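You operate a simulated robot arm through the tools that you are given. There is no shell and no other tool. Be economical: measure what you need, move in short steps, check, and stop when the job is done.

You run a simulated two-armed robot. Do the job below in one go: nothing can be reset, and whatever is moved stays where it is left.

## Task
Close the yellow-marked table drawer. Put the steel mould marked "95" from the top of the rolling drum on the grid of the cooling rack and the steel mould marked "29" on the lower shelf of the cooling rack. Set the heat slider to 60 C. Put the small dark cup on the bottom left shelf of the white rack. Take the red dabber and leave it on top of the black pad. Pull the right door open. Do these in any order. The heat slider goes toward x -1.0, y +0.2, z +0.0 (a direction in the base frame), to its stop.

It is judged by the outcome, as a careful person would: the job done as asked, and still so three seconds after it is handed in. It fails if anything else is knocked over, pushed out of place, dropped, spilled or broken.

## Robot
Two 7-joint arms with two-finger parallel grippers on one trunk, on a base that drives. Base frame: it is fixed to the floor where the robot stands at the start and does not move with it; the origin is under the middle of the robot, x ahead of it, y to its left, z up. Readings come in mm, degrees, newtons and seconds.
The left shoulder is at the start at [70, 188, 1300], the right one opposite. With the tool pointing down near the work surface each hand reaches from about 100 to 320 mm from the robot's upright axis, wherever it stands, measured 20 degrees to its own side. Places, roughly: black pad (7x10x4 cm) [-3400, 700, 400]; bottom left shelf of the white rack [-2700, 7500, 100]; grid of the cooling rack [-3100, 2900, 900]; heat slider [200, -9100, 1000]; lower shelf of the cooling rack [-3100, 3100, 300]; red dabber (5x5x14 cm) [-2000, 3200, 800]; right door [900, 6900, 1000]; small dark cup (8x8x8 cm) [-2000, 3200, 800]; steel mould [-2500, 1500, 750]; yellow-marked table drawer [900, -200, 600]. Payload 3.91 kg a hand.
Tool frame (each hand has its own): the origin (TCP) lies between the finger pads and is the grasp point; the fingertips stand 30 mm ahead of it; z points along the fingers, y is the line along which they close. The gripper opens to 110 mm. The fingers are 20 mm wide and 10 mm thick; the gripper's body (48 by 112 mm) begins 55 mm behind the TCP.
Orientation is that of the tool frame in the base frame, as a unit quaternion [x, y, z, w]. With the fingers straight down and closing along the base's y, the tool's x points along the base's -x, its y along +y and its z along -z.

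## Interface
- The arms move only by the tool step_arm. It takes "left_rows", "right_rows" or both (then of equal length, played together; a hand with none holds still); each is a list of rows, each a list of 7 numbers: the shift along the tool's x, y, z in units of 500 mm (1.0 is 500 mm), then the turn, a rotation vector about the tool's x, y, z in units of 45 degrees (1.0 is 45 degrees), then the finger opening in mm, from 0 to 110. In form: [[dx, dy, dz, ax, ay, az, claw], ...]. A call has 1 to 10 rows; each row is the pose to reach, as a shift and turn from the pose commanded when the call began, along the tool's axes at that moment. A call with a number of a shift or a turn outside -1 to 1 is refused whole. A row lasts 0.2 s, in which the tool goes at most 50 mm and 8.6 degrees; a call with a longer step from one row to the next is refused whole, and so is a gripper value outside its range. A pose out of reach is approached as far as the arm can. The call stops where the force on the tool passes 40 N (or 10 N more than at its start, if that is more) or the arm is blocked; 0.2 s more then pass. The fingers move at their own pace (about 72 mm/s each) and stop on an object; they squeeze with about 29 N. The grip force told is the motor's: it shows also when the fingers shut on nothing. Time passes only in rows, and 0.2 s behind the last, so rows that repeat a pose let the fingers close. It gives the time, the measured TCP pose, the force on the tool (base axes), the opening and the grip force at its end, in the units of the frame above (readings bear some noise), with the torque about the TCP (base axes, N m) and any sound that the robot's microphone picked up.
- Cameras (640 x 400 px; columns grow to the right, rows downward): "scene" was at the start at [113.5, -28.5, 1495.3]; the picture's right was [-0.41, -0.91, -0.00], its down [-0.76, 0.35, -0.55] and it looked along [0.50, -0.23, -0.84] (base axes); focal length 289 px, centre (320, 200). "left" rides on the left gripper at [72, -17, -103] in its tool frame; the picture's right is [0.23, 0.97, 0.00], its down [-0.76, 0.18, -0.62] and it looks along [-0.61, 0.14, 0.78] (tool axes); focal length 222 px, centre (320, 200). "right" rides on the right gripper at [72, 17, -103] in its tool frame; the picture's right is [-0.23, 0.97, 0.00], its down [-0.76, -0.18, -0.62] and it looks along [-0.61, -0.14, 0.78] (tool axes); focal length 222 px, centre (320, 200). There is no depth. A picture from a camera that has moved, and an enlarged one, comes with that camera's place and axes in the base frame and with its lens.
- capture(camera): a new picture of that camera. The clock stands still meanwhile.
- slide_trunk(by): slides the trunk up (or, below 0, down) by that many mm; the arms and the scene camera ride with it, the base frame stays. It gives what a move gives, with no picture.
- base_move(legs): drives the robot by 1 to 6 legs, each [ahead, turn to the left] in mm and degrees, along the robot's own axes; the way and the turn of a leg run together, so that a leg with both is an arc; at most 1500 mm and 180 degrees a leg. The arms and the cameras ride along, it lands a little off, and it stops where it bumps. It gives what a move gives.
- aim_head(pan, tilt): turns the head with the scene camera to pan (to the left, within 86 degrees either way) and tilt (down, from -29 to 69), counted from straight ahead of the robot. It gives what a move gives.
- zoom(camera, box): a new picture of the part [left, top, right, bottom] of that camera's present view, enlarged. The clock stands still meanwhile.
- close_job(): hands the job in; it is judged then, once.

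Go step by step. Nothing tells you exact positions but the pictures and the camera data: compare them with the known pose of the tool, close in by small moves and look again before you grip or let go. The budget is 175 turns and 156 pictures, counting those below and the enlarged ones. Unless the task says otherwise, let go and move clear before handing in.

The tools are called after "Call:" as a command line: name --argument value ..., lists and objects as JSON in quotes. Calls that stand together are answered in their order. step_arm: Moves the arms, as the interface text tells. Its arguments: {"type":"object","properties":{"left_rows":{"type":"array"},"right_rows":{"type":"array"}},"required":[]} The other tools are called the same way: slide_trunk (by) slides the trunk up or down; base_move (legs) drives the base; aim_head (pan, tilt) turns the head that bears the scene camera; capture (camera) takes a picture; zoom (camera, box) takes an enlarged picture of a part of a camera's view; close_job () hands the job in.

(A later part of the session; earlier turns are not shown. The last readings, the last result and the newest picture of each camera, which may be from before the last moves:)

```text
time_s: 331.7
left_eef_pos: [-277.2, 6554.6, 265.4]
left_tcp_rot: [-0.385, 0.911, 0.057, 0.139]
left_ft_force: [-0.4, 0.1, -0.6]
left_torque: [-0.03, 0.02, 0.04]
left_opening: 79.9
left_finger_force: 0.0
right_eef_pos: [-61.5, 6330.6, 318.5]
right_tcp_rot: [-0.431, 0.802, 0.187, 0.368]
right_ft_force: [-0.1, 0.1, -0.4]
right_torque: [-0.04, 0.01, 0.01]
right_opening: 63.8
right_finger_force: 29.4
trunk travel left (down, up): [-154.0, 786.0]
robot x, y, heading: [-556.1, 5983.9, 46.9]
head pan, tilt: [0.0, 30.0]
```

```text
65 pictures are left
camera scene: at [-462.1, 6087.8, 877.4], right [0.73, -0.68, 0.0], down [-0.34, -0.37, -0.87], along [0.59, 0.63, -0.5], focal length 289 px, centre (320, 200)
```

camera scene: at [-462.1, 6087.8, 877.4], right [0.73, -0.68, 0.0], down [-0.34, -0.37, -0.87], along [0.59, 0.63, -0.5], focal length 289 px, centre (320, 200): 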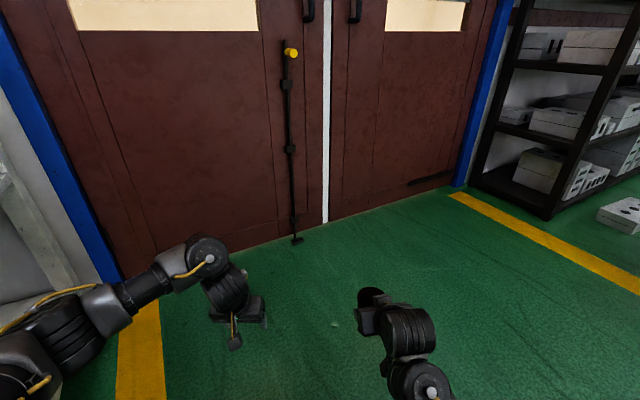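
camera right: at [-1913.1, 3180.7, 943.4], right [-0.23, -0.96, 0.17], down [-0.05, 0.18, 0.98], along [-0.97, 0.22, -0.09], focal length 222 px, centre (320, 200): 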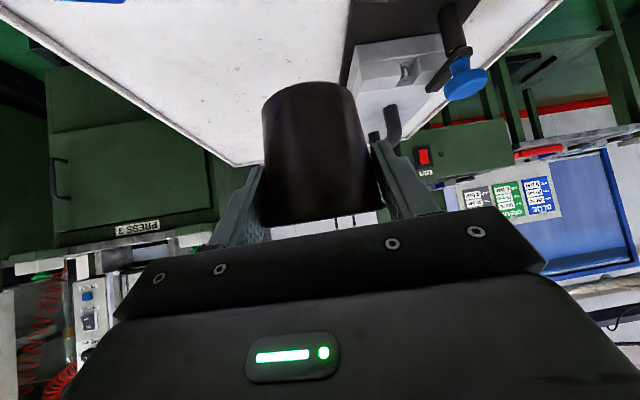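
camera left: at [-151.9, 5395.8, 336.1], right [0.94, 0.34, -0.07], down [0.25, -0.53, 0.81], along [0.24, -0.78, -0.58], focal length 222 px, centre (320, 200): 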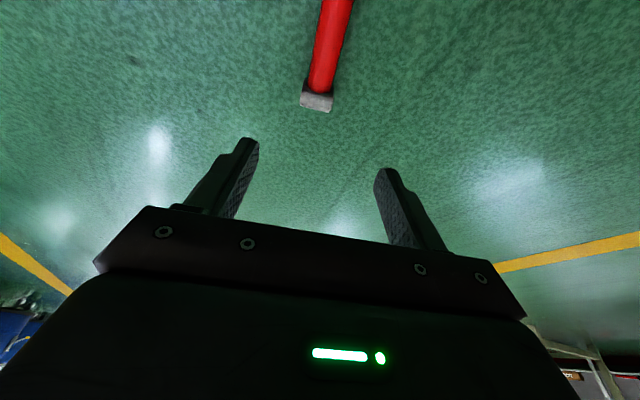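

Blocked: my left elbow probably touched the bin. I'll take a line further north (parallel to the rack), and look at the bin on the way.

Call:
base_move --legs '[[0, -17.5], [236, 0], [0, 137]]'

Call:
aim_head --pan 50 --tilt 35

Call:
capture --camera "scene"

```text
time_s: 340.1
left_eef_pos: [-984.3, 6057.5, 265.2]
left_tcp_rot: [0.981, -0.12, -0.149, -0.021]
left_ft_force: [-0.1, -1.1, -0.5]
left_torque: [-0.03, 0.03, 0.02]
left_opening: 79.8
left_finger_force: 0.1
right_eef_pos: [-900.6, 6356.9, 320.0]
right_tcp_rot: [0.91, -0.026, -0.414, -0.021]
right_ft_force: [0.0, 0.2, -0.3]
right_torque: [0.0, -0.05, 0.02]
right_opening: 63.4
right_finger_force: 29.0
trunk travel left (down, up): [-154.0, 786.0]
robot x, y, heading: [-351.5, 6100.4, 167.1]
head pan, tilt: [0.0, 30.0]
```

```text
time_s: 341.3
left_eef_pos: [-983.3, 6057.5, 263.9]
left_tcp_rot: [0.981, -0.119, -0.149, -0.021]
left_ft_force: [-1.0, -0.1, 1.1]
left_torque: [-0.01, -0.02, 0.02]
left_opening: 80.2
left_finger_force: 0.0
right_eef_pos: [-901.2, 6356.0, 319.4]
right_tcp_rot: [0.91, -0.027, -0.413, -0.023]
right_ft_force: [0.3, -0.4, 0.2]
right_torque: [0.0, -0.01, -0.03]
right_opening: 63.6
right_finger_force: 28.8
trunk travel left (down, up): [-154.0, 786.0]
robot x, y, heading: [-351.6, 6106.5, 167.1]
head pan, tilt: [50.0, 35.0]
```

```text
64 pictures are left
camera scene: at [-471.5, 6060.9, 869.7], right [-0.6, 0.8, 0.0], down [0.46, 0.34, -0.82], along [-0.65, -0.49, -0.57], focal length 289 px, centre (320, 200)
```

scene: 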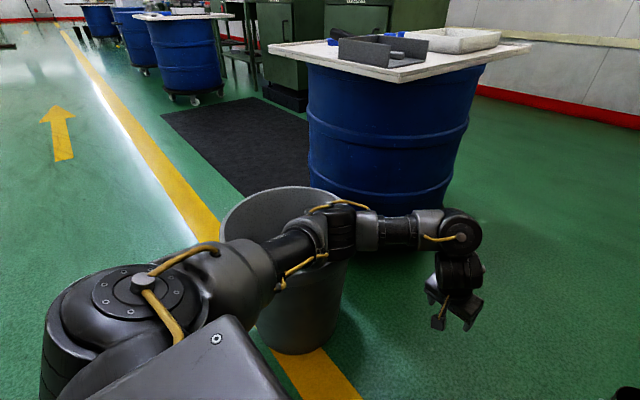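

The bin is upright and in place, but close to my elbow. I'll raise the trunk so the arm passes above it, then drive along the rack.

Call:
slide_trunk --by 300

Call:
base_move --legs '[[0, -1], [1500, 0], [0, 16], [950, 0]]'

Call:
base_move --legs '[[0, -106]]'

Call:
aim_head --pan 0 --tilt 40

Call:
capture --camera "scene"

```text
time_s: 344.3
left_eef_pos: [-984.4, 6058.1, 563.7]
left_tcp_rot: [0.981, -0.12, -0.149, -0.021]
left_ft_force: [-0.2, -0.1, 0.8]
left_torque: [-0.01, -0.02, 0.02]
left_opening: 80.2
left_finger_force: 0.1
right_eef_pos: [-901.8, 6356.0, 618.7]
right_tcp_rot: [0.911, -0.027, -0.412, -0.023]
right_ft_force: [-0.2, 0.1, 0.9]
right_torque: [0.0, 0.02, 0.01]
right_opening: 63.3
right_finger_force: 29.0
trunk travel left (down, up): [-454.0, 486.0]
robot x, y, heading: [-352.0, 6104.3, 167.0]
head pan, tilt: [50.0, 35.0]
```

```text
time_s: 357.6
left_eef_pos: [-3360.5, 6254.9, 565.8]
left_tcp_rot: [0.989, 0.002, -0.15, -0.002]
left_ft_force: [0.2, 0.1, 0.6]
left_torque: [0.02, 0.0, -0.01]
left_opening: 79.6
left_finger_force: 0.1
right_eef_pos: [-3352.6, 6563.8, 619.8]
right_tcp_rot: [0.906, 0.085, -0.412, 0.029]
right_ft_force: [-0.4, -0.4, 0.5]
right_torque: [-0.01, -0.05, 0.0]
right_opening: 63.1
right_finger_force: 29.1
trunk travel left (down, up): [-454.0, 486.0]
robot x, y, heading: [-2757.9, 6451.3, -178.9]
head pan, tilt: [50.0, 35.0]
```

```text
time_s: 362.4
left_eef_pos: [-2799.7, 7083.7, 564.1]
left_tcp_rot: [-0.608, 0.779, 0.09, 0.119]
left_ft_force: [-0.5, 0.8, 0.4]
left_torque: [0.0, -0.01, -0.03]
left_opening: 80.0
left_finger_force: 0.1
right_eef_pos: [-2502.1, 6999.3, 619.3]
right_tcp_rot: [-0.624, 0.663, 0.277, 0.308]
right_ft_force: [0.5, -0.2, -1.2]
right_torque: [0.01, 0.0, -0.02]
right_opening: 62.7
right_finger_force: 29.0
trunk travel left (down, up): [-454.0, 486.0]
robot x, y, heading: [-2756.4, 6451.4, 76.9]
head pan, tilt: [50.0, 35.0]
```

```text
time_s: 363.6
left_eef_pos: [-2800.1, 7083.0, 564.3]
left_tcp_rot: [-0.608, 0.78, 0.09, 0.12]
left_ft_force: [-0.1, -0.6, -0.5]
left_torque: [-0.01, -0.01, -0.04]
left_opening: 80.1
left_finger_force: 0.0
right_eef_pos: [-2500.9, 6999.6, 619.2]
right_tcp_rot: [-0.624, 0.663, 0.277, 0.307]
right_ft_force: [-0.1, 0.2, 0.0]
right_torque: [0.0, 0.0, -0.01]
right_opening: 62.7
right_finger_force: 29.3
trunk travel left (down, up): [-454.0, 486.0]
robot x, y, heading: [-2757.1, 6447.6, 76.9]
head pan, tilt: [0.0, 40.0]
```

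```text
63 pictures are left
camera scene: at [-2727.6, 6583.7, 1162.1], right [0.97, -0.23, 0.0], down [-0.15, -0.63, -0.77], along [0.17, 0.75, -0.64], focal length 289 px, centre (320, 200)
```

scene: 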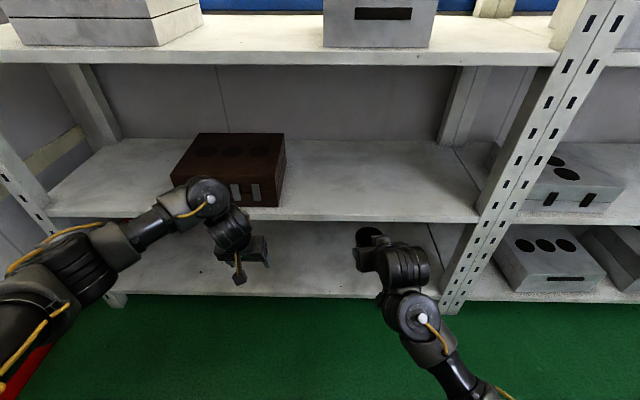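

The rack's bottom left shelf is at z≈136 and empty on the right part of the bay. I'll retract the left hand, lower the trunk and drive the cup in.

Call:
step_arm --left_rows '[[0.08, 0, -0.023, 0, 0, 0, 80], [0.16, 0, -0.046, 0, 0, 0, 80], [0.24, 0, -0.069, 0, 0, 0, 80], [0.32, 0, -0.092, 0, 0, 0, 80], [0.384, 0, -0.112, 0, 0, 0, 80]]'

Call:
slide_trunk --by -385

Call:
base_move --legs '[[150, 0]]'

Call:
capture --camera "scene"

Call:
capture --camera "right"

```text
time_s: 364.8
left_eef_pos: [-2866.1, 6924.5, 534.9]
left_tcp_rot: [-0.606, 0.781, 0.087, 0.121]
left_ft_force: [0.5, 0.9, -0.7]
left_torque: [-0.03, -0.01, -0.02]
left_opening: 80.0
left_finger_force: 0.1
left hand out of reach, approached as far as the arm can: row 4, 5
right_eef_pos: [-2501.6, 6999.2, 619.4]
right_tcp_rot: [-0.623, 0.663, 0.276, 0.309]
right_ft_force: [1.4, -0.5, -0.6]
right_torque: [-0.03, -0.03, 0.03]
right_opening: 62.6
right_finger_force: 28.8
trunk travel left (down, up): [-454.0, 486.0]
robot x, y, heading: [-2757.3, 6447.7, 76.7]
head pan, tilt: [0.0, 40.0]
```

```text
time_s: 368.5
left_eef_pos: [-2865.9, 6924.2, 150.1]
left_tcp_rot: [-0.606, 0.781, 0.088, 0.122]
left_ft_force: [0.5, -0.1, -0.3]
left_torque: [-0.03, -0.02, 0.01]
left_opening: 80.1
left_finger_force: 0.2
right_eef_pos: [-2501.2, 6999.1, 235.0]
right_tcp_rot: [-0.624, 0.663, 0.277, 0.308]
right_ft_force: [0.3, 0.6, -0.3]
right_torque: [0.03, -0.01, -0.01]
right_opening: 62.4
right_finger_force: 28.7
trunk travel left (down, up): [-69.0, 871.0]
robot x, y, heading: [-2758.0, 6451.1, 76.9]
head pan, tilt: [0.0, 40.0]
```

```text
time_s: 369.9
left_eef_pos: [-2831.0, 7072.8, 150.4]
left_tcp_rot: [-0.606, 0.781, 0.088, 0.121]
left_ft_force: [0.0, 0.2, 0.9]
left_torque: [-0.01, 0.01, 0.01]
left_opening: 79.9
left_finger_force: 0.1
right_eef_pos: [-2468.2, 7146.9, 234.0]
right_tcp_rot: [-0.623, 0.663, 0.276, 0.308]
right_ft_force: [0.1, 0.0, 0.3]
right_torque: [0.01, -0.02, -0.02]
right_opening: 62.4
right_finger_force: 28.8
trunk travel left (down, up): [-69.0, 871.0]
robot x, y, heading: [-2723.4, 6600.0, 77.0]
head pan, tilt: [0.0, 40.0]
```

```text
62 pictures are left
camera scene: at [-2693.1, 6731.4, 777.1], right [0.97, -0.23, 0.0], down [-0.15, -0.63, -0.77], along [0.17, 0.75, -0.64], focal length 289 px, centre (320, 200)
```

scene: 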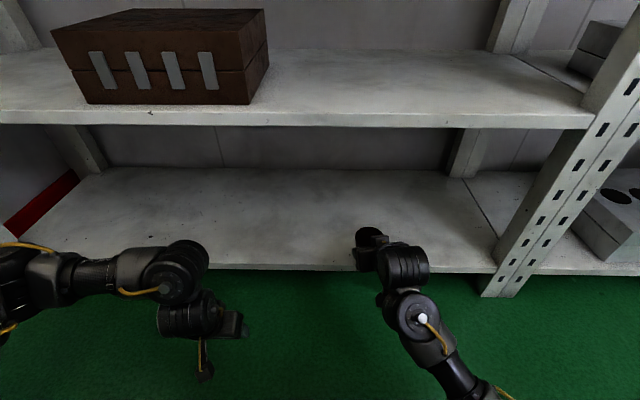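

```text
61 pictures are left
camera right: at [-2492.3, 7023.6, 247.7], right [-0.96, 0.22, 0.15], down [0.16, 0.02, 0.99], along [0.21, 0.98, -0.05], focal length 222 px, centre (320, 200)
```

right: 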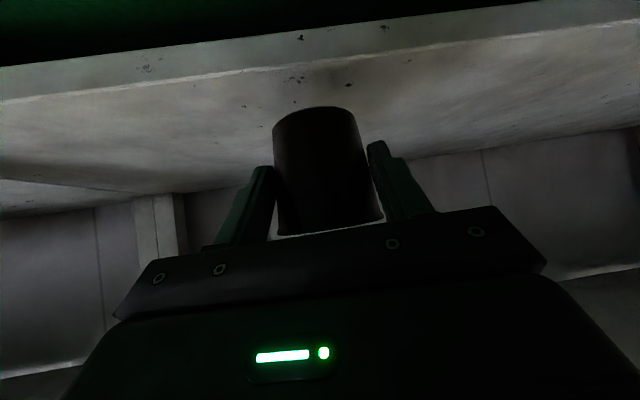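

The cup clears the shelf edge (shelf top ≈140, cup bottom ≈180). I'll drive in another 140 mm and lower.

Call:
base_move --legs '[[140, 0]]'

Call:
capture --camera "scene"

Call:
step_arm --right_rows '[[0.022, 0, 0.02, 0, 0, 0, 45], [0.037, 0, 0.033, 0, 0, 0, 45], [0.043, 0, 0.039, 0, 0, 0, 45], [0.049, 0, 0.044, 0, 0, 0, 45], [0.053, 0, 0.047, 0, 0, 0, 45], [0.057, 0, 0.05, 0, 0, 0, 45], [0.061, 0, 0.053, 0, 0, 0, 45], [0.065, 0, 0.056, 0, 0, 0, 45]]'

```text
time_s: 371.2
left_eef_pos: [-2799.0, 7208.2, 150.8]
left_tcp_rot: [-0.607, 0.781, 0.088, 0.122]
left_ft_force: [0.2, 1.2, 0.1]
left_torque: [-0.03, -0.03, -0.02]
left_opening: 79.8
left_finger_force: 0.0
right_eef_pos: [-2434.5, 7282.5, 235.5]
right_tcp_rot: [-0.624, 0.663, 0.276, 0.307]
right_ft_force: [-0.7, 0.9, -0.1]
right_torque: [-0.01, 0.01, 0.02]
right_opening: 62.4
right_finger_force: 29.4
trunk travel left (down, up): [-69.0, 871.0]
robot x, y, heading: [-2691.2, 6735.7, 76.8]
head pan, tilt: [0.0, 40.0]
```

```text
60 pictures are left
camera scene: at [-2661.2, 6867.2, 777.1], right [0.97, -0.23, 0.0], down [-0.15, -0.63, -0.77], along [0.17, 0.75, -0.64], focal length 289 px, centre (320, 200)
```

scene: 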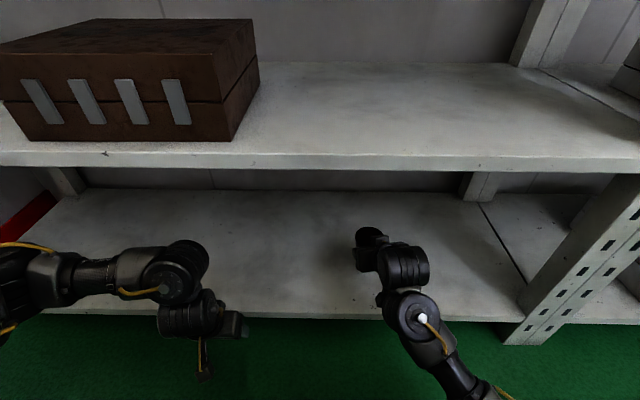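

```text
time_s: 373.0
left_eef_pos: [-2798.6, 7208.7, 149.8]
left_tcp_rot: [-0.606, 0.781, 0.086, 0.121]
left_ft_force: [0.4, -0.2, 0.0]
left_torque: [0.02, -0.01, -0.03]
left_opening: 80.1
left_finger_force: 0.1
right_eef_pos: [-2423.4, 7292.6, 205.1]
right_tcp_rot: [-0.622, 0.658, 0.277, 0.323]
right_ft_force: [0.2, 1.0, -0.1]
right_torque: [-0.02, 0.01, 0.0]
right_opening: 62.7
right_finger_force: 29.1
trunk travel left (down, up): [-69.0, 871.0]
robot x, y, heading: [-2690.5, 6735.9, 76.8]
head pan, tilt: [0.0, 40.0]
```

No contact yet. I'll lower with the trunk in small steps.

Call:
slide_trunk --by -8

Call:
capture --camera "right"

```text
time_s: 373.5
left_eef_pos: [-2799.8, 7208.6, 145.3]
left_tcp_rot: [-0.607, 0.78, 0.085, 0.125]
left_ft_force: [-0.8, 1.2, -0.3]
left_torque: [-0.03, 0.01, 0.0]
left_opening: 79.8
left_finger_force: 0.1
right_eef_pos: [-2421.4, 7291.2, 205.2]
right_tcp_rot: [-0.621, 0.657, 0.273, 0.329]
right_ft_force: [1.1, 0.0, -0.2]
right_torque: [-0.01, 0.02, 0.0]
right_opening: 62.7
right_finger_force: 28.9
trunk travel left (down, up): [-61.0, 879.0]
robot x, y, heading: [-2695.1, 6737.6, 76.6]
head pan, tilt: [0.0, 40.0]
```

```text
59 pictures are left
camera right: at [-2447.7, 7168.2, 213.5], right [-0.97, 0.22, 0.13], down [0.13, -0.01, 0.99], along [0.22, 0.98, -0.02], focal length 222 px, centre (320, 200)
```

right: 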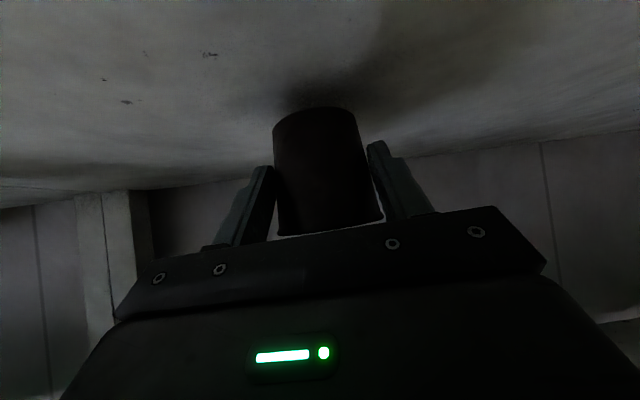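

The right elbow is resting on the floor. I'll alternate raising the trunk and lowering with the arm.

Call:
slide_trunk --by 60

Call:
step_arm --right_rows '[[0.04, 0, 0.036, 0, 0, 0, 45], [0.08, 0, 0.072, 0, 0, 0, 45]]'

Call:
slide_trunk --by 50

Call:
step_arm --right_rows '[[0.035, 0, 0.03, 0, 0, 0, 45], [0.06, 0, 0.052, 0, 0, 0, 45]]'

```text
time_s: 374.5
left_eef_pos: [-2798.0, 7208.2, 202.1]
left_tcp_rot: [-0.606, 0.782, 0.088, 0.12]
left_ft_force: [-0.7, -0.2, -0.5]
left_torque: [-0.01, -0.01, -0.01]
left_opening: 79.8
left_finger_force: 0.2
right_eef_pos: [-2431.9, 7282.7, 242.3]
right_tcp_rot: [-0.625, 0.663, 0.275, 0.308]
right_ft_force: [-0.5, -0.2, -0.4]
right_torque: [-0.05, 0.0, -0.01]
right_opening: 62.5
right_finger_force: 29.6
trunk travel left (down, up): [-121.0, 819.0]
robot x, y, heading: [-2690.3, 6735.3, 76.8]
head pan, tilt: [0.0, 40.0]
```

```text
time_s: 375.3
left_eef_pos: [-2799.9, 7208.2, 203.5]
left_tcp_rot: [-0.606, 0.781, 0.088, 0.121]
left_ft_force: [-0.4, 0.1, -0.4]
left_torque: [-0.01, 0.01, 0.03]
left_opening: 80.1
left_finger_force: 0.1
right_eef_pos: [-2402.5, 7299.6, 212.2]
right_tcp_rot: [-0.62, 0.653, 0.27, 0.341]
right_ft_force: [-0.1, -0.5, -0.1]
right_torque: [0.01, -0.01, 0.02]
right_opening: 62.6
right_finger_force: 29.4
trunk travel left (down, up): [-121.0, 819.0]
robot x, y, heading: [-2688.0, 6736.9, 76.7]
head pan, tilt: [0.0, 40.0]
stopped in row 2 (right hand): the arm was blocked; the commanded pose is now the measured one
```

```text
time_s: 376.3
left_eef_pos: [-2798.6, 7207.4, 252.2]
left_tcp_rot: [-0.606, 0.781, 0.087, 0.12]
left_ft_force: [0.7, 0.4, -0.2]
left_torque: [-0.02, -0.01, 0.0]
left_opening: 80.2
left_finger_force: 0.1
right_eef_pos: [-2403.7, 7298.0, 259.7]
right_tcp_rot: [-0.62, 0.653, 0.271, 0.34]
right_ft_force: [-0.1, -0.1, 0.3]
right_torque: [-0.01, 0.01, 0.0]
right_opening: 62.2
right_finger_force: 28.9
trunk travel left (down, up): [-171.0, 769.0]
robot x, y, heading: [-2690.9, 6734.4, 76.8]
head pan, tilt: [0.0, 40.0]
```

```text
time_s: 376.9
left_eef_pos: [-2799.6, 7207.5, 252.6]
left_tcp_rot: [-0.606, 0.781, 0.087, 0.12]
left_ft_force: [0.0, -0.5, 0.3]
left_torque: [0.03, 0.01, -0.02]
left_opening: 79.9
left_finger_force: 0.1
right_eef_pos: [-2397.0, 7302.3, 223.3]
right_tcp_rot: [-0.62, 0.651, 0.271, 0.342]
right_ft_force: [0.5, 0.0, 0.0]
right_torque: [0.01, 0.02, 0.0]
right_opening: 62.4
right_finger_force: 29.0
trunk travel left (down, up): [-171.0, 769.0]
robot x, y, heading: [-2690.3, 6733.8, 76.7]
head pan, tilt: [0.0, 40.0]
```

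Call:
step_arm --right_rows '[[0.015, 0, 0.012, 0, 0, 0, 45], [0.023, 0, 0.018, 0, 0, 0, 45], [0.031, 0, 0.024, 0, 0, 0, 45], [0.037, 0, 0.029, 0, 0, 0, 45], [0.043, 0, 0.034, 0, 0, 0, 45], [0.049, 0, 0.039, 0, 0, 0, 45], [0.055, 0, 0.044, 0, 0, 0, 45]]'

Call:
capture --camera "right"

```text
time_s: 378.5
left_eef_pos: [-2798.0, 7210.0, 250.4]
left_tcp_rot: [-0.607, 0.781, 0.089, 0.118]
left_ft_force: [-0.8, 0.6, 1.1]
left_torque: [-0.02, 0.03, 0.03]
left_opening: 80.1
left_finger_force: 0.0
right_eef_pos: [-2380.4, 7308.1, 192.2]
right_tcp_rot: [-0.619, 0.649, 0.268, 0.352]
right_ft_force: [-0.4, -0.6, -0.5]
right_torque: [-0.02, 0.03, -0.02]
right_opening: 62.0
right_finger_force: 29.0
trunk travel left (down, up): [-171.0, 769.0]
robot x, y, heading: [-2691.7, 6736.3, 77.0]
head pan, tilt: [0.0, 40.0]
```

```text
58 pictures are left
camera right: at [-2409.8, 7184.7, 197.3], right [-0.97, 0.23, 0.09], down [0.09, -0.04, 1.0], along [0.23, 0.97, 0.01], focal length 222 px, centre (320, 200)
```

right: 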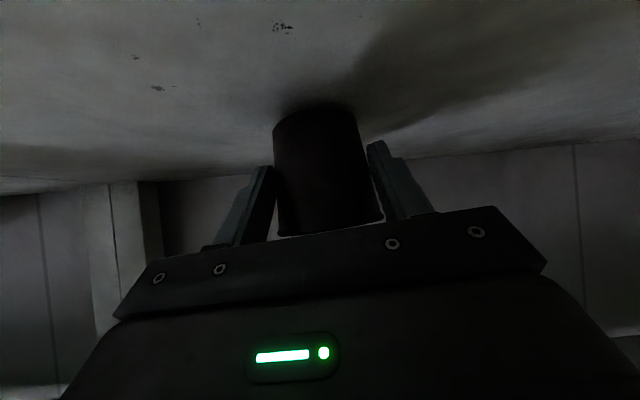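

Call:
step_arm --right_rows '[[0.004, 0, 0.003, 0, 0, 0, 45], [0.008, 0, 0.006, 0, 0, 0, 45], [0.012, 0, 0.009, 0, 0, 0, 45], [0.016, 0, 0.012, 0, 0, 0, 45], [0.02, 0, 0.015, 0, 0, 0, 45], [0.024, 0, 0.018, 0, 0, 0, 45], [0.028, 0, 0.021, 0, 0, 0, 45]]'

```text
time_s: 380.1
left_eef_pos: [-2797.9, 7209.3, 252.3]
left_tcp_rot: [-0.607, 0.781, 0.089, 0.117]
left_ft_force: [-0.3, 0.6, -0.1]
left_torque: [-0.02, 0.01, 0.02]
left_opening: 80.2
left_finger_force: 0.0
right_eef_pos: [-2371.9, 7311.0, 180.4]
right_tcp_rot: [-0.619, 0.646, 0.266, 0.36]
right_ft_force: [-5.2, 3.4, 18.7]
right_torque: [0.17, 0.33, 0.02]
right_opening: 61.5
right_finger_force: 29.0
trunk travel left (down, up): [-171.0, 769.0]
robot x, y, heading: [-2693.3, 6737.2, 76.8]
head pan, tilt: [0.0, 40.0]
```

Contact with the shelf. I'll open gently and check that the cup settles.

Call:
step_arm --right_rows '[[-0.002, 0, -0.002, 0, 0, 0, 62], [-0.002, 0, -0.002, 0, 0, 0, 70], [-0.002, 0, -0.002, 0, 0, 0, 85], [-0.002, 0, -0.002, 0, 0, 0, 100], [-0.002, 0, -0.002, 0, 0, 0, 105]]'

Call:
capture --camera "right"

```text
time_s: 381.5
left_eef_pos: [-2798.9, 7208.1, 253.5]
left_tcp_rot: [-0.606, 0.781, 0.087, 0.122]
left_ft_force: [-0.6, -0.3, -0.3]
left_torque: [0.01, 0.01, -0.01]
left_opening: 80.4
left_finger_force: 0.0
right_eef_pos: [-2368.7, 7309.4, 185.1]
right_tcp_rot: [-0.621, 0.644, 0.261, 0.363]
right_ft_force: [0.2, 0.8, -0.6]
right_torque: [0.01, 0.02, -0.02]
right_opening: 105.1
right_finger_force: 0.1
trunk travel left (down, up): [-171.0, 769.0]
robot x, y, heading: [-2692.4, 6739.5, 76.6]
head pan, tilt: [0.0, 40.0]
stopped in row 5 (right hand): the arm was blocked; the commanded pose is now the measured one
```

```text
57 pictures are left
camera right: at [-2396.8, 7185.2, 186.5], right [-0.97, 0.23, 0.07], down [0.06, -0.04, 1.0], along [0.23, 0.97, 0.03], focal length 222 px, centre (320, 200)
```

right: 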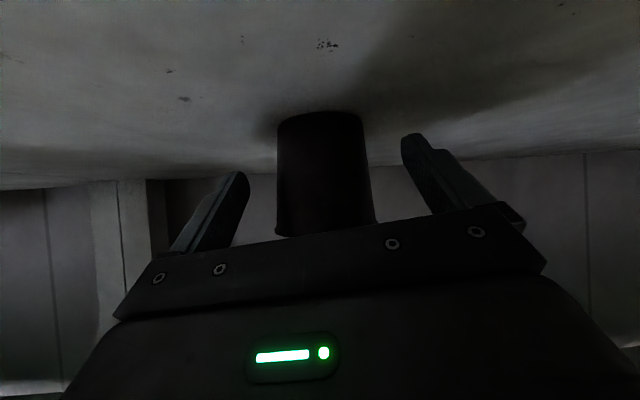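

The cup stands on the shelf. I'll back out straight and verify.

Call:
base_move --legs '[[-400, 0]]'

Call:
capture --camera "scene"

```text
time_s: 384.0
left_eef_pos: [-2887.5, 6817.6, 251.6]
left_tcp_rot: [-0.604, 0.783, 0.087, 0.122]
left_ft_force: [-0.4, -0.7, 0.2]
left_torque: [0.0, -0.02, -0.01]
left_opening: 79.7
left_finger_force: 0.0
right_eef_pos: [-2456.4, 6915.3, 183.7]
right_tcp_rot: [-0.619, 0.646, 0.259, 0.365]
right_ft_force: [0.1, -0.6, -0.1]
right_torque: [0.01, 0.0, 0.0]
right_opening: 105.3
right_finger_force: 0.1
trunk travel left (down, up): [-171.0, 769.0]
robot x, y, heading: [-2783.2, 6341.1, 76.4]
head pan, tilt: [0.0, 40.0]
```

```text
56 pictures are left
camera scene: at [-2753.7, 6475.6, 879.2], right [0.97, -0.23, 0.0], down [-0.15, -0.62, -0.77], along [0.18, 0.74, -0.64], focal length 289 px, centre (320, 200)
```

scene: 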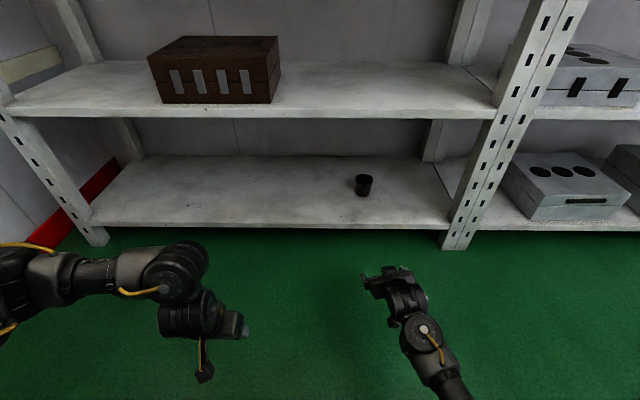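

The cup is in place on the bottom left shelf. Next is the right door: its handle is near [541, 6968, ~1000], hinge near [1390, 6705]. I'll raise the trunk fully and drive there.

Call:
slide_trunk --by 400

Call:
slide_trunk --by 340

Call:
base_move --legs '[[0, -70.7], [988, 0], [0, -19.3], [1500, 0], [0, 33.6], [450, 0]]'

Call:
base_move --legs '[[0, 53]]'

Call:
aim_head --pan -15 --tilt 25

Call:
capture --camera "scene"

```text
time_s: 387.8
left_eef_pos: [-2889.5, 6817.1, 651.4]
left_tcp_rot: [-0.603, 0.783, 0.087, 0.122]
left_ft_force: [0.2, 0.1, 0.5]
left_torque: [0.01, 0.0, 0.01]
left_opening: 80.0
left_finger_force: 0.0
right_eef_pos: [-2457.6, 6914.9, 583.4]
right_tcp_rot: [-0.619, 0.646, 0.259, 0.363]
right_ft_force: [-1.0, 0.6, -0.6]
right_torque: [0.03, -0.01, -0.04]
right_opening: 105.1
right_finger_force: 0.0
trunk travel left (down, up): [-571.0, 369.0]
robot x, y, heading: [-2784.9, 6343.9, 76.3]
head pan, tilt: [0.0, 40.0]
```

```text
time_s: 391.1
left_eef_pos: [-2888.8, 6818.1, 991.8]
left_tcp_rot: [-0.604, 0.783, 0.088, 0.121]
left_ft_force: [-0.1, 0.7, 0.5]
left_torque: [0.02, -0.01, 0.0]
left_opening: 80.0
left_finger_force: 0.0
right_eef_pos: [-2457.8, 6915.1, 923.1]
right_tcp_rot: [-0.619, 0.646, 0.259, 0.364]
right_ft_force: [0.3, 0.7, 0.2]
right_torque: [-0.01, -0.01, -0.01]
right_opening: 105.3
right_finger_force: 0.0
trunk travel left (down, up): [-911.0, 29.0]
robot x, y, heading: [-2783.9, 6344.0, 76.4]
head pan, tilt: [0.0, 40.0]
```

```text
time_s: 411.5
left_eef_pos: [439.5, 6596.8, 993.8]
left_tcp_rot: [-0.168, 0.974, 0.02, 0.149]
left_ft_force: [0.2, 0.5, -0.1]
left_torque: [0.03, 0.05, 0.02]
left_opening: 80.0
left_finger_force: 0.0
right_eef_pos: [761.6, 6294.2, 924.1]
right_tcp_rot: [-0.244, 0.861, 0.059, 0.443]
right_ft_force: [0.3, -0.2, -0.4]
right_torque: [-0.02, 0.0, 0.0]
right_opening: 105.1
right_finger_force: 0.1
trunk travel left (down, up): [-911.0, 29.0]
robot x, y, heading: [105.6, 6243.2, 20.3]
head pan, tilt: [0.0, 40.0]
```

```text
time_s: 414.2
left_eef_pos: [28.8, 6724.0, 992.0]
left_tcp_rot: [-0.582, 0.8, 0.084, 0.123]
left_ft_force: [-0.2, 0.5, 0.1]
left_torque: [-0.04, 0.03, -0.02]
left_opening: 80.0
left_finger_force: 0.0
right_eef_pos: [465.6, 6796.5, 923.0]
right_tcp_rot: [-0.6, 0.663, 0.249, 0.372]
right_ft_force: [-0.2, -0.2, 0.1]
right_torque: [-0.02, 0.01, 0.03]
right_opening: 105.3
right_finger_force: 0.0
trunk travel left (down, up): [-911.0, 29.0]
robot x, y, heading: [106.1, 6246.2, 73.0]
head pan, tilt: [0.0, 40.0]
```

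```text
time_s: 415.0
left_eef_pos: [30.0, 6723.5, 992.9]
left_tcp_rot: [-0.581, 0.8, 0.083, 0.125]
left_ft_force: [0.5, -0.1, 0.5]
left_torque: [0.03, -0.02, 0.01]
left_opening: 80.1
left_finger_force: 0.1
right_eef_pos: [465.4, 6796.5, 922.9]
right_tcp_rot: [-0.599, 0.664, 0.248, 0.373]
right_ft_force: [-0.3, -0.3, 0.1]
right_torque: [0.02, -0.03, 0.01]
right_opening: 105.1
right_finger_force: 0.0
trunk travel left (down, up): [-911.0, 29.0]
robot x, y, heading: [103.6, 6246.8, 73.1]
head pan, tilt: [-15.0, 25.0]
```

```text
55 pictures are left
camera scene: at [167.6, 6371.8, 1642.4], right [0.85, -0.53, 0.0], down [-0.22, -0.36, -0.91], along [0.48, 0.77, -0.42], focal length 289 px, centre (320, 200)
```

scene: 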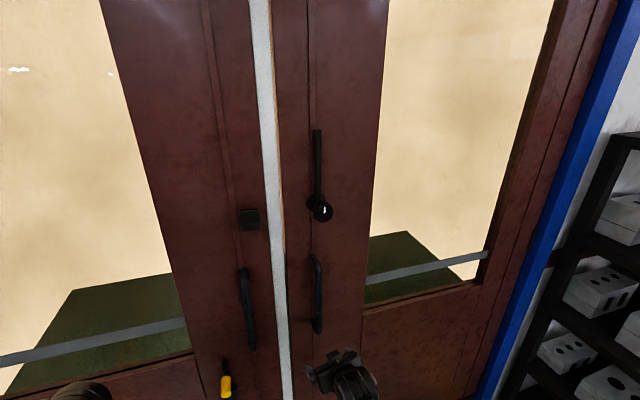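

I see the right leaf's D-handle and an upright rod with a ball knob above it. I'll zoom in.

Call:
zoom --camera "scene" --box '[220, 120, 420, 350]'

```text
1.74 times, centred on (320, 235) of scene
camera zoom: at [167.6, 6371.8, 1642.4], right [0.85, -0.53, 0.0], down [-0.22, -0.36, -0.91], along [0.48, 0.77, -0.42], focal length 503 px, centre (320, 139)
```

zoom: 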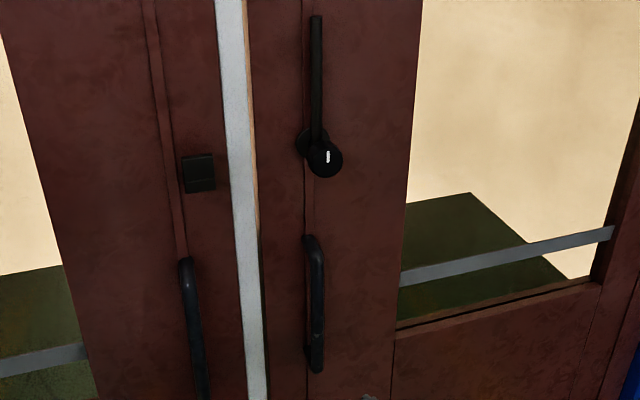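

The latch bar points up (disengaged), so I only need the D-handle, at about [513, 6923], z 873–1169. I'll raise, level and unroll the right hand.

Call:
step_arm --right_rows '[[-0.037, -0.005, -0.028, 0, -0.12, 0.037, 70], [-0.074, -0.011, -0.056, 0, -0.24, 0.075, 70], [-0.112, -0.016, -0.084, 0, -0.36, 0.112, 70], [-0.149, -0.022, -0.112, 0, -0.48, 0.15, 70], [-0.186, -0.027, -0.14, 0, -0.6, 0.187, 70]]'

Call:
capture --camera "right"

Call:
capture --camera "scene"

```text
time_s: 416.2
left_eef_pos: [29.3, 6723.5, 991.9]
left_tcp_rot: [-0.581, 0.8, 0.083, 0.125]
left_ft_force: [-0.2, 0.1, 0.6]
left_torque: [-0.01, 0.01, -0.03]
left_opening: 80.2
left_finger_force: 0.0
right_eef_pos: [466.0, 6796.1, 1039.3]
right_tcp_rot: [-0.474, 0.601, 0.407, 0.498]
right_ft_force: [0.3, 0.4, -0.4]
right_torque: [0.01, 0.01, -0.02]
right_opening: 69.8
right_finger_force: 0.1
trunk travel left (down, up): [-911.0, 29.0]
robot x, y, heading: [104.2, 6242.0, 73.1]
head pan, tilt: [-15.0, 25.0]
```

```text
53 pictures are left
camera right: at [424.0, 6690.0, 986.9], right [-0.94, 0.25, 0.24], down [0.08, -0.51, 0.85], along [0.33, 0.82, 0.46], focal length 222 px, centre (320, 200)
```

right: 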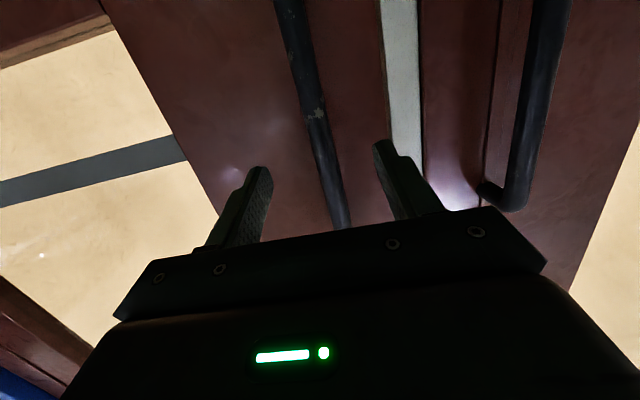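

```text
52 pictures are left
camera scene: at [167.8, 6371.4, 1642.5], right [0.85, -0.53, 0.0], down [-0.22, -0.36, -0.91], along [0.48, 0.77, -0.42], focal length 289 px, centre (320, 200)
```

scene: 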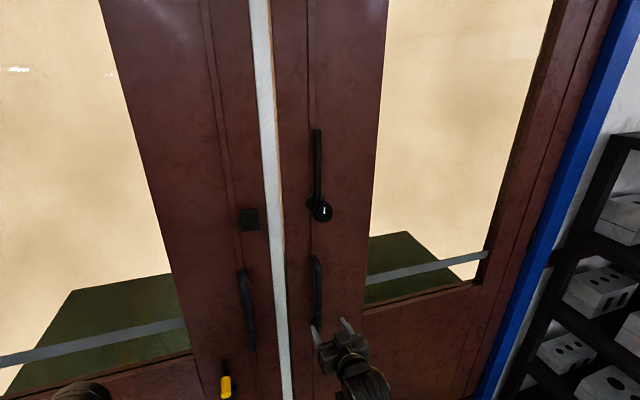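

The handle bar lies exactly on the tool axis, about 88 mm ahead. I'll advance and close on it.

Call:
step_arm --right_rows '[[0, 0, 0.08, 0, 0, 0, 70], [0, 0, 0.162, 0, 0, 0, 70]]'

Call:
step_arm --right_rows '[[0, 0, 0, 0, 0, 0, 40], [0, 0, 0, 0, 0, 0, 10], [0, 0, 0, 0, 0, 0, 5], [0, 0, 0, 0, 0, 0, 5]]'

Call:
capture --camera "right"

```text
time_s: 416.8
left_eef_pos: [29.5, 6725.5, 991.5]
left_tcp_rot: [-0.581, 0.8, 0.081, 0.124]
left_ft_force: [-0.4, 0.0, -0.1]
left_torque: [-0.01, 0.0, 0.0]
left_opening: 79.7
left_finger_force: 0.1
right_eef_pos: [482.4, 6877.0, 1022.9]
right_tcp_rot: [-0.477, 0.6, 0.408, 0.496]
right_ft_force: [-0.3, 0.2, 0.0]
right_torque: [-0.03, 0.02, 0.01]
right_opening: 69.7
right_finger_force: 0.0
trunk travel left (down, up): [-911.0, 29.0]
robot x, y, heading: [106.4, 6247.7, 73.2]
head pan, tilt: [-15.0, 25.0]
```

```text
time_s: 417.8
left_eef_pos: [28.9, 6723.9, 991.5]
left_tcp_rot: [-0.58, 0.801, 0.084, 0.124]
left_ft_force: [0.4, -0.5, -0.5]
left_torque: [-0.02, -0.01, -0.01]
left_opening: 79.9
left_finger_force: 0.0
right_eef_pos: [484.2, 6875.3, 1025.4]
right_tcp_rot: [-0.475, 0.601, 0.407, 0.498]
right_ft_force: [7.2, -1.0, 1.6]
right_torque: [-0.24, -1.02, -0.16]
right_opening: 21.6
right_finger_force: 45.2
trunk travel left (down, up): [-911.0, 29.0]
robot x, y, heading: [107.8, 6245.7, 73.0]
head pan, tilt: [-15.0, 25.0]
```

```text
51 pictures are left
camera right: at [442.6, 6767.6, 972.1], right [-0.94, 0.25, 0.24], down [0.08, -0.51, 0.86], along [0.34, 0.82, 0.46], focal length 222 px, centre (320, 200)
```

right: 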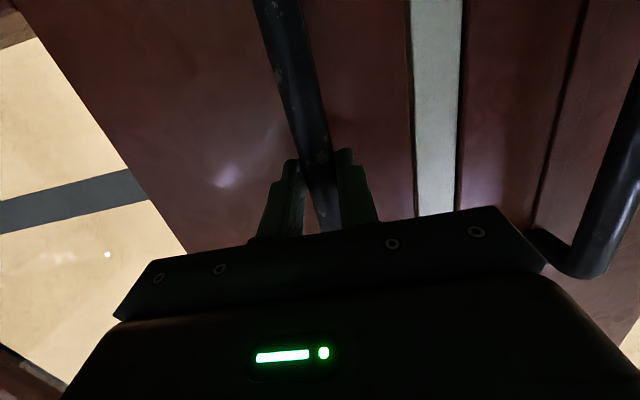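

Gripped the bar (21.6 mm). I'll pull by driving backward a little.

Call:
base_move --legs '[[-100, 0]]'

Call:
capture --camera "scene"

```text
time_s: 419.0
left_eef_pos: [3.8, 6639.4, 990.7]
left_tcp_rot: [-0.581, 0.8, 0.083, 0.123]
left_ft_force: [0.5, 0.2, 0.6]
left_torque: [-0.02, 0.01, -0.01]
left_opening: 80.1
left_finger_force: 0.0
right_eef_pos: [471.3, 6789.5, 1024.5]
right_tcp_rot: [-0.468, 0.605, 0.4, 0.504]
right_ft_force: [1.9, 0.5, -15.9]
right_torque: [0.41, -1.03, 0.36]
right_opening: 22.0
right_finger_force: 44.9
trunk travel left (down, up): [-911.0, 29.0]
robot x, y, heading: [80.9, 6161.5, 72.8]
head pan, tilt: [-15.0, 25.0]
stopped in leg 1: the force on the tool passed its limit at 43 N (the readings are from after the stop); the commanded pose is now the measured one
```

```text
50 pictures are left
camera scene: at [144.7, 6288.2, 1641.7], right [0.85, -0.53, 0.0], down [-0.23, -0.36, -0.91], along [0.48, 0.77, -0.42], focal length 289 px, centre (320, 200)
```

scene: 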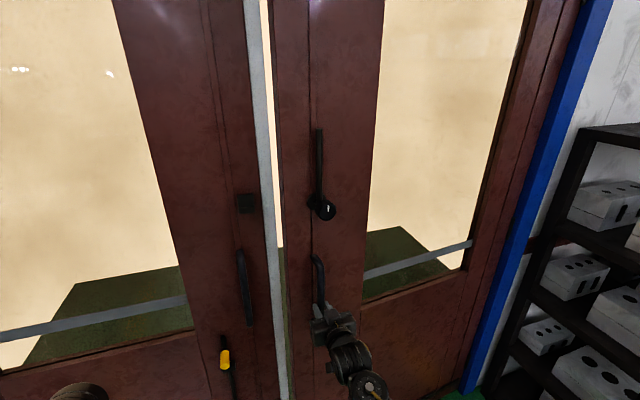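

The door is moving. I'll continue pulling with small backing arcs that follow the door's swing.

Call:
base_move --legs '[[-66, -2.1], [-66, -2.1], [-66, -2.1], [-66, -2.1]]'

```text
time_s: 420.2
left_eef_pos: [-0.6, 6574.6, 992.8]
left_tcp_rot: [-0.565, 0.811, 0.081, 0.127]
left_ft_force: [0.3, 0.5, -0.2]
left_torque: [0.03, 0.05, 0.03]
left_opening: 80.0
left_finger_force: 0.0
right_eef_pos: [467.3, 6706.9, 1025.6]
right_tcp_rot: [-0.46, 0.611, 0.393, 0.51]
right_ft_force: [-10.4, 0.5, 0.9]
right_torque: [-1.29, -0.72, -0.02]
right_opening: 21.8
right_finger_force: 44.9
trunk travel left (down, up): [-911.0, 29.0]
robot x, y, heading: [54.1, 6095.8, 70.9]
head pan, tilt: [-15.0, 25.0]
stopped in leg 1: the force on the tool passed its limit at 44 N (the readings are from after the stop); the commanded pose is now the measured one
```

Call:
base_move --legs '[[-66, -2.4]]'

Call:
base_move --legs '[[-60, -2.8]]'

Call:
base_move --legs '[[-60, -3]]'

Call:
capture --camera "scene"

```text
time_s: 421.2
left_eef_pos: [-6.8, 6525.4, 988.3]
left_tcp_rot: [-0.55, 0.822, 0.075, 0.127]
left_ft_force: [0.0, 0.0, 0.1]
left_torque: [-0.04, -0.02, -0.01]
left_opening: 79.7
left_finger_force: 0.2
right_eef_pos: [467.8, 6637.7, 1024.6]
right_tcp_rot: [-0.447, 0.621, 0.38, 0.519]
right_ft_force: [-7.7, 6.1, -1.2]
right_torque: [0.76, -0.87, 0.57]
right_opening: 21.9
right_finger_force: 44.6
trunk travel left (down, up): [-911.0, 29.0]
robot x, y, heading: [35.3, 6033.4, 68.2]
head pan, tilt: [-15.0, 25.0]
```

```text
time_s: 422.1
left_eef_pos: [-4.8, 6471.7, 987.6]
left_tcp_rot: [-0.53, 0.835, 0.072, 0.128]
left_ft_force: [0.1, -0.2, -0.8]
left_torque: [0.0, -0.01, -0.01]
left_opening: 80.0
left_finger_force: 0.0
right_eef_pos: [477.0, 6562.7, 1025.0]
right_tcp_rot: [-0.43, 0.632, 0.369, 0.529]
right_ft_force: [2.4, 6.9, -14.7]
right_torque: [0.26, -0.75, 0.38]
right_opening: 21.6
right_finger_force: 45.2
trunk travel left (down, up): [-911.0, 29.0]
robot x, y, heading: [14.9, 5979.3, 65.7]
head pan, tilt: [-15.0, 25.0]
```

```text
time_s: 423.6
left_eef_pos: [-5.2, 6415.3, 990.7]
left_tcp_rot: [-0.508, 0.848, 0.071, 0.131]
left_ft_force: [0.2, -0.2, 0.2]
left_torque: [0.02, -0.08, 0.01]
left_opening: 80.1
left_finger_force: 0.1
right_eef_pos: [492.9, 6475.1, 1026.8]
right_tcp_rot: [-0.405, 0.649, 0.347, 0.543]
right_ft_force: [21.5, 2.6, -8.9]
right_torque: [0.51, -0.69, -0.18]
right_opening: 21.6
right_finger_force: 44.6
trunk travel left (down, up): [-911.0, 29.0]
robot x, y, heading: [-15.3, 5925.9, 62.3]
head pan, tilt: [-15.0, 25.0]
stopped in leg 1: the force on the tool passed its limit at 42 N (the readings are from after the stop); the commanded pose is now the measured one
```

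```text
49 pictures are left
camera scene: at [73.3, 6042.0, 1642.3], right [0.74, -0.68, 0.0], down [-0.29, -0.31, -0.91], along [0.61, 0.67, -0.42], focal length 289 px, centre (320, 200)
```

scene: 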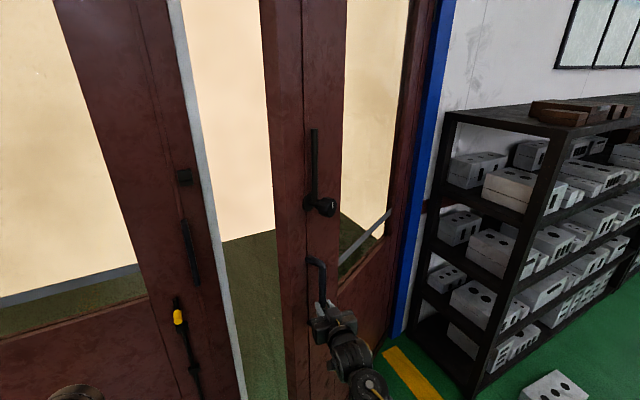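

The door is about 27° open. I'll continue in small steps, turning more as the arc bends.

Call:
base_move --legs '[[-40, -4.2]]'

Call:
base_move --legs '[[-34, -4.6]]'

Call:
base_move --legs '[[-28, -5]]'

Call:
capture --camera "scene"

```text
time_s: 424.6
left_eef_pos: [8.4, 6379.0, 989.6]
left_tcp_rot: [-0.476, 0.867, 0.065, 0.133]
left_ft_force: [0.5, 0.0, 0.0]
left_torque: [0.01, -0.01, 0.02]
left_opening: 79.9
left_finger_force: 0.1
right_eef_pos: [513.1, 6401.0, 1026.8]
right_tcp_rot: [-0.379, 0.665, 0.323, 0.557]
right_ft_force: [6.4, 7.1, -7.5]
right_torque: [-0.81, -0.75, 0.24]
right_opening: 21.5
right_finger_force: 45.2
trunk travel left (down, up): [-911.0, 29.0]
robot x, y, heading: [-30.4, 5891.5, 58.2]
head pan, tilt: [-15.0, 25.0]
stopped in leg 1: the force on the tool passed its limit at 50 N (the readings are from after the stop); the commanded pose is now the measured one
```

```text
time_s: 425.5
left_eef_pos: [23.6, 6348.0, 988.6]
left_tcp_rot: [-0.442, 0.884, 0.057, 0.137]
left_ft_force: [0.2, 0.7, -0.5]
left_torque: [-0.04, -0.08, -0.05]
left_opening: 79.9
left_finger_force: 0.1
right_eef_pos: [526.6, 6331.7, 1030.5]
right_tcp_rot: [-0.355, 0.676, 0.304, 0.57]
right_ft_force: [0.4, 1.3, -0.4]
right_torque: [-0.01, -0.04, -0.04]
right_opening: 5.0
right_finger_force: 0.1
trunk travel left (down, up): [-911.0, 29.0]
robot x, y, heading: [-56.1, 5864.3, 53.6]
head pan, tilt: [-15.0, 25.0]
```

```text
time_s: 426.4
left_eef_pos: [50.3, 6313.8, 989.0]
left_tcp_rot: [-0.404, 0.903, 0.054, 0.138]
left_ft_force: [0.2, 0.0, -0.5]
left_torque: [-0.02, 0.03, -0.02]
left_opening: 80.1
left_finger_force: 0.0
right_eef_pos: [551.8, 6255.0, 1030.4]
right_tcp_rot: [-0.324, 0.691, 0.282, 0.581]
right_ft_force: [0.5, 0.7, -0.7]
right_torque: [-0.04, 0.0, -0.01]
right_opening: 5.0
right_finger_force: 0.0
trunk travel left (down, up): [-911.0, 29.0]
robot x, y, heading: [-70.7, 5841.0, 48.7]
head pan, tilt: [-15.0, 25.0]
```

```text
48 pictures are left
camera scene: at [42.7, 5934.5, 1642.0], right [0.56, -0.83, 0.0], down [-0.35, -0.24, -0.91], along [0.75, 0.5, -0.43], focal length 289 px, centre (320, 200)
```

scene: 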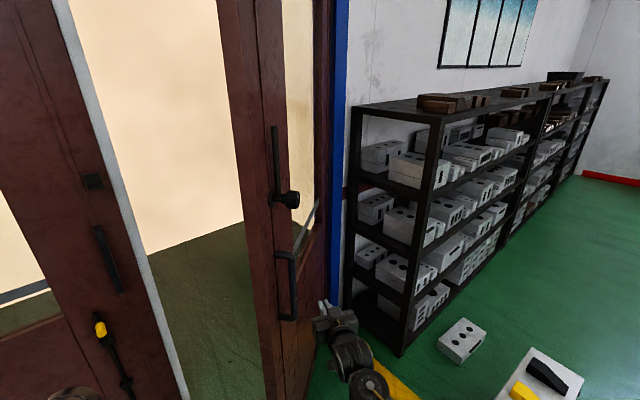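

The grip slipped off at about 36° open. Now I'll hook my closed right hand behind the door's free edge and sweep it further open: back off, turn left, go forward past the edge.

Call:
base_move --legs '[[-150, 0], [0, 33], [250, 0]]'

Call:
aim_head --pan -30 --tilt 35

Call:
capture --camera "scene"

```text
time_s: 430.8
left_eef_pos: [-288.7, 6430.7, 991.2]
left_tcp_rot: [-0.644, 0.75, 0.093, 0.117]
left_ft_force: [-0.7, -0.5, -0.3]
left_torque: [-0.01, 0.02, 0.03]
left_opening: 80.1
left_finger_force: 0.1
right_eef_pos: [161.5, 6655.8, 1033.1]
right_tcp_rot: [-0.506, 0.569, 0.437, 0.478]
right_ft_force: [0.0, -1.2, 0.2]
right_torque: [-0.01, -0.02, 0.01]
right_opening: 4.8
right_finger_force: 0.0
trunk travel left (down, up): [-911.0, 29.0]
robot x, y, heading: [-132.5, 5971.0, 81.7]
head pan, tilt: [-15.0, 25.0]
```

```text
time_s: 431.6
left_eef_pos: [-289.4, 6432.6, 991.3]
left_tcp_rot: [-0.645, 0.75, 0.093, 0.117]
left_ft_force: [0.1, -0.2, -0.4]
left_torque: [0.0, -0.01, 0.0]
left_opening: 80.0
left_finger_force: 0.1
right_eef_pos: [162.3, 6656.5, 1030.0]
right_tcp_rot: [-0.506, 0.57, 0.436, 0.478]
right_ft_force: [0.6, 0.3, 0.3]
right_torque: [0.05, -0.02, 0.02]
right_opening: 4.9
right_finger_force: 0.0
trunk travel left (down, up): [-911.0, 29.0]
robot x, y, heading: [-132.7, 5972.4, 81.6]
head pan, tilt: [-30.0, 35.0]
```

```text
47 pictures are left
camera scene: at [-71.3, 6094.0, 1626.6], right [0.79, -0.62, 0.0], down [-0.35, -0.45, -0.82], along [0.51, 0.64, -0.57], focal length 289 px, centre (320, 200)
```

scene: 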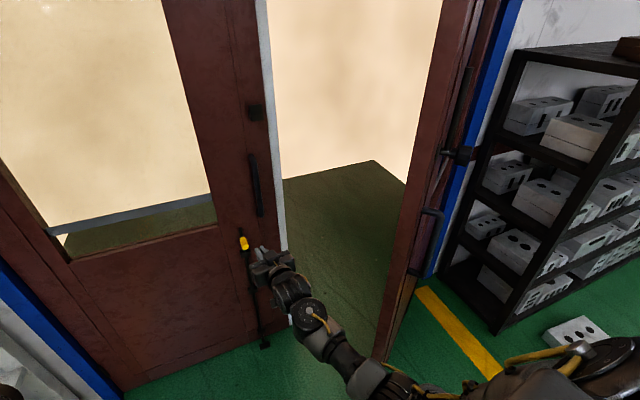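

The hand is past the door edge on the inside. I'll move a bit further forward and sweep right.

Call:
base_move --legs '[[130, 0], [0, -28]]'

Call:
base_move --legs '[[0, -12]]'

Call:
base_move --legs '[[0, -12]]'

Call:
capture --camera "scene"

```text
time_s: 434.2
left_eef_pos: [-39.9, 6581.5, 991.0]
left_tcp_rot: [-0.445, 0.883, 0.061, 0.136]
left_ft_force: [-0.2, -0.7, -0.9]
left_torque: [0.0, 0.0, 0.03]
left_opening: 80.0
left_finger_force: 0.0
right_eef_pos: [464.3, 6568.8, 1031.1]
right_tcp_rot: [-0.354, 0.674, 0.309, 0.57]
right_ft_force: [-0.6, 0.5, -0.6]
right_torque: [-0.02, 0.0, 0.01]
right_opening: 5.0
right_finger_force: 0.0
trunk travel left (down, up): [-911.0, 29.0]
robot x, y, heading: [-113.7, 6102.0, 54.0]
head pan, tilt: [-30.0, 35.0]
```

```text
time_s: 435.4
left_eef_pos: [61.4, 6553.9, 991.6]
left_tcp_rot: [-0.348, 0.925, 0.047, 0.142]
left_ft_force: [0.3, -0.5, -0.1]
left_torque: [0.02, 0.0, -0.03]
left_opening: 79.8
left_finger_force: 0.0
right_eef_pos: [550.9, 6434.6, 1030.4]
right_tcp_rot: [-0.28, 0.709, 0.246, 0.599]
right_ft_force: [0.0, -0.1, 0.0]
right_torque: [0.0, 0.01, 0.01]
right_opening: 5.0
right_finger_force: 0.0
trunk travel left (down, up): [-911.0, 29.0]
robot x, y, heading: [-112.2, 6106.0, 41.8]
head pan, tilt: [-30.0, 35.0]
```

```text
time_s: 436.6
left_eef_pos: [151.0, 6510.3, 989.8]
left_tcp_rot: [-0.25, 0.957, 0.031, 0.146]
left_ft_force: [0.1, -0.3, -0.7]
left_torque: [-0.04, 0.01, 0.01]
left_opening: 80.0
left_finger_force: 0.2
right_eef_pos: [605.1, 6290.4, 1029.8]
right_tcp_rot: [-0.205, 0.734, 0.182, 0.621]
right_ft_force: [0.0, 0.2, -0.8]
right_torque: [0.02, 0.01, -0.03]
right_opening: 5.0
right_finger_force: 0.1
trunk travel left (down, up): [-911.0, 29.0]
robot x, y, heading: [-114.8, 6101.7, 29.8]
head pan, tilt: [-30.0, 35.0]
```

```text
46 pictures are left
camera scene: at [16.7, 6129.6, 1626.7], right [-0.01, -1.0, 0.0], down [-0.57, 0.0, -0.82], along [0.82, -0.01, -0.57], focal length 289 px, centre (320, 200)
```

scene: 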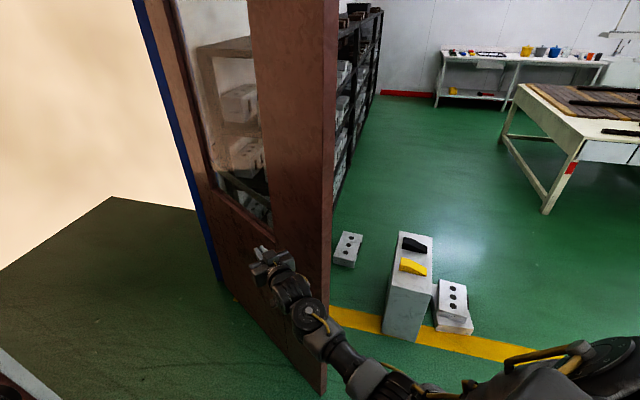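

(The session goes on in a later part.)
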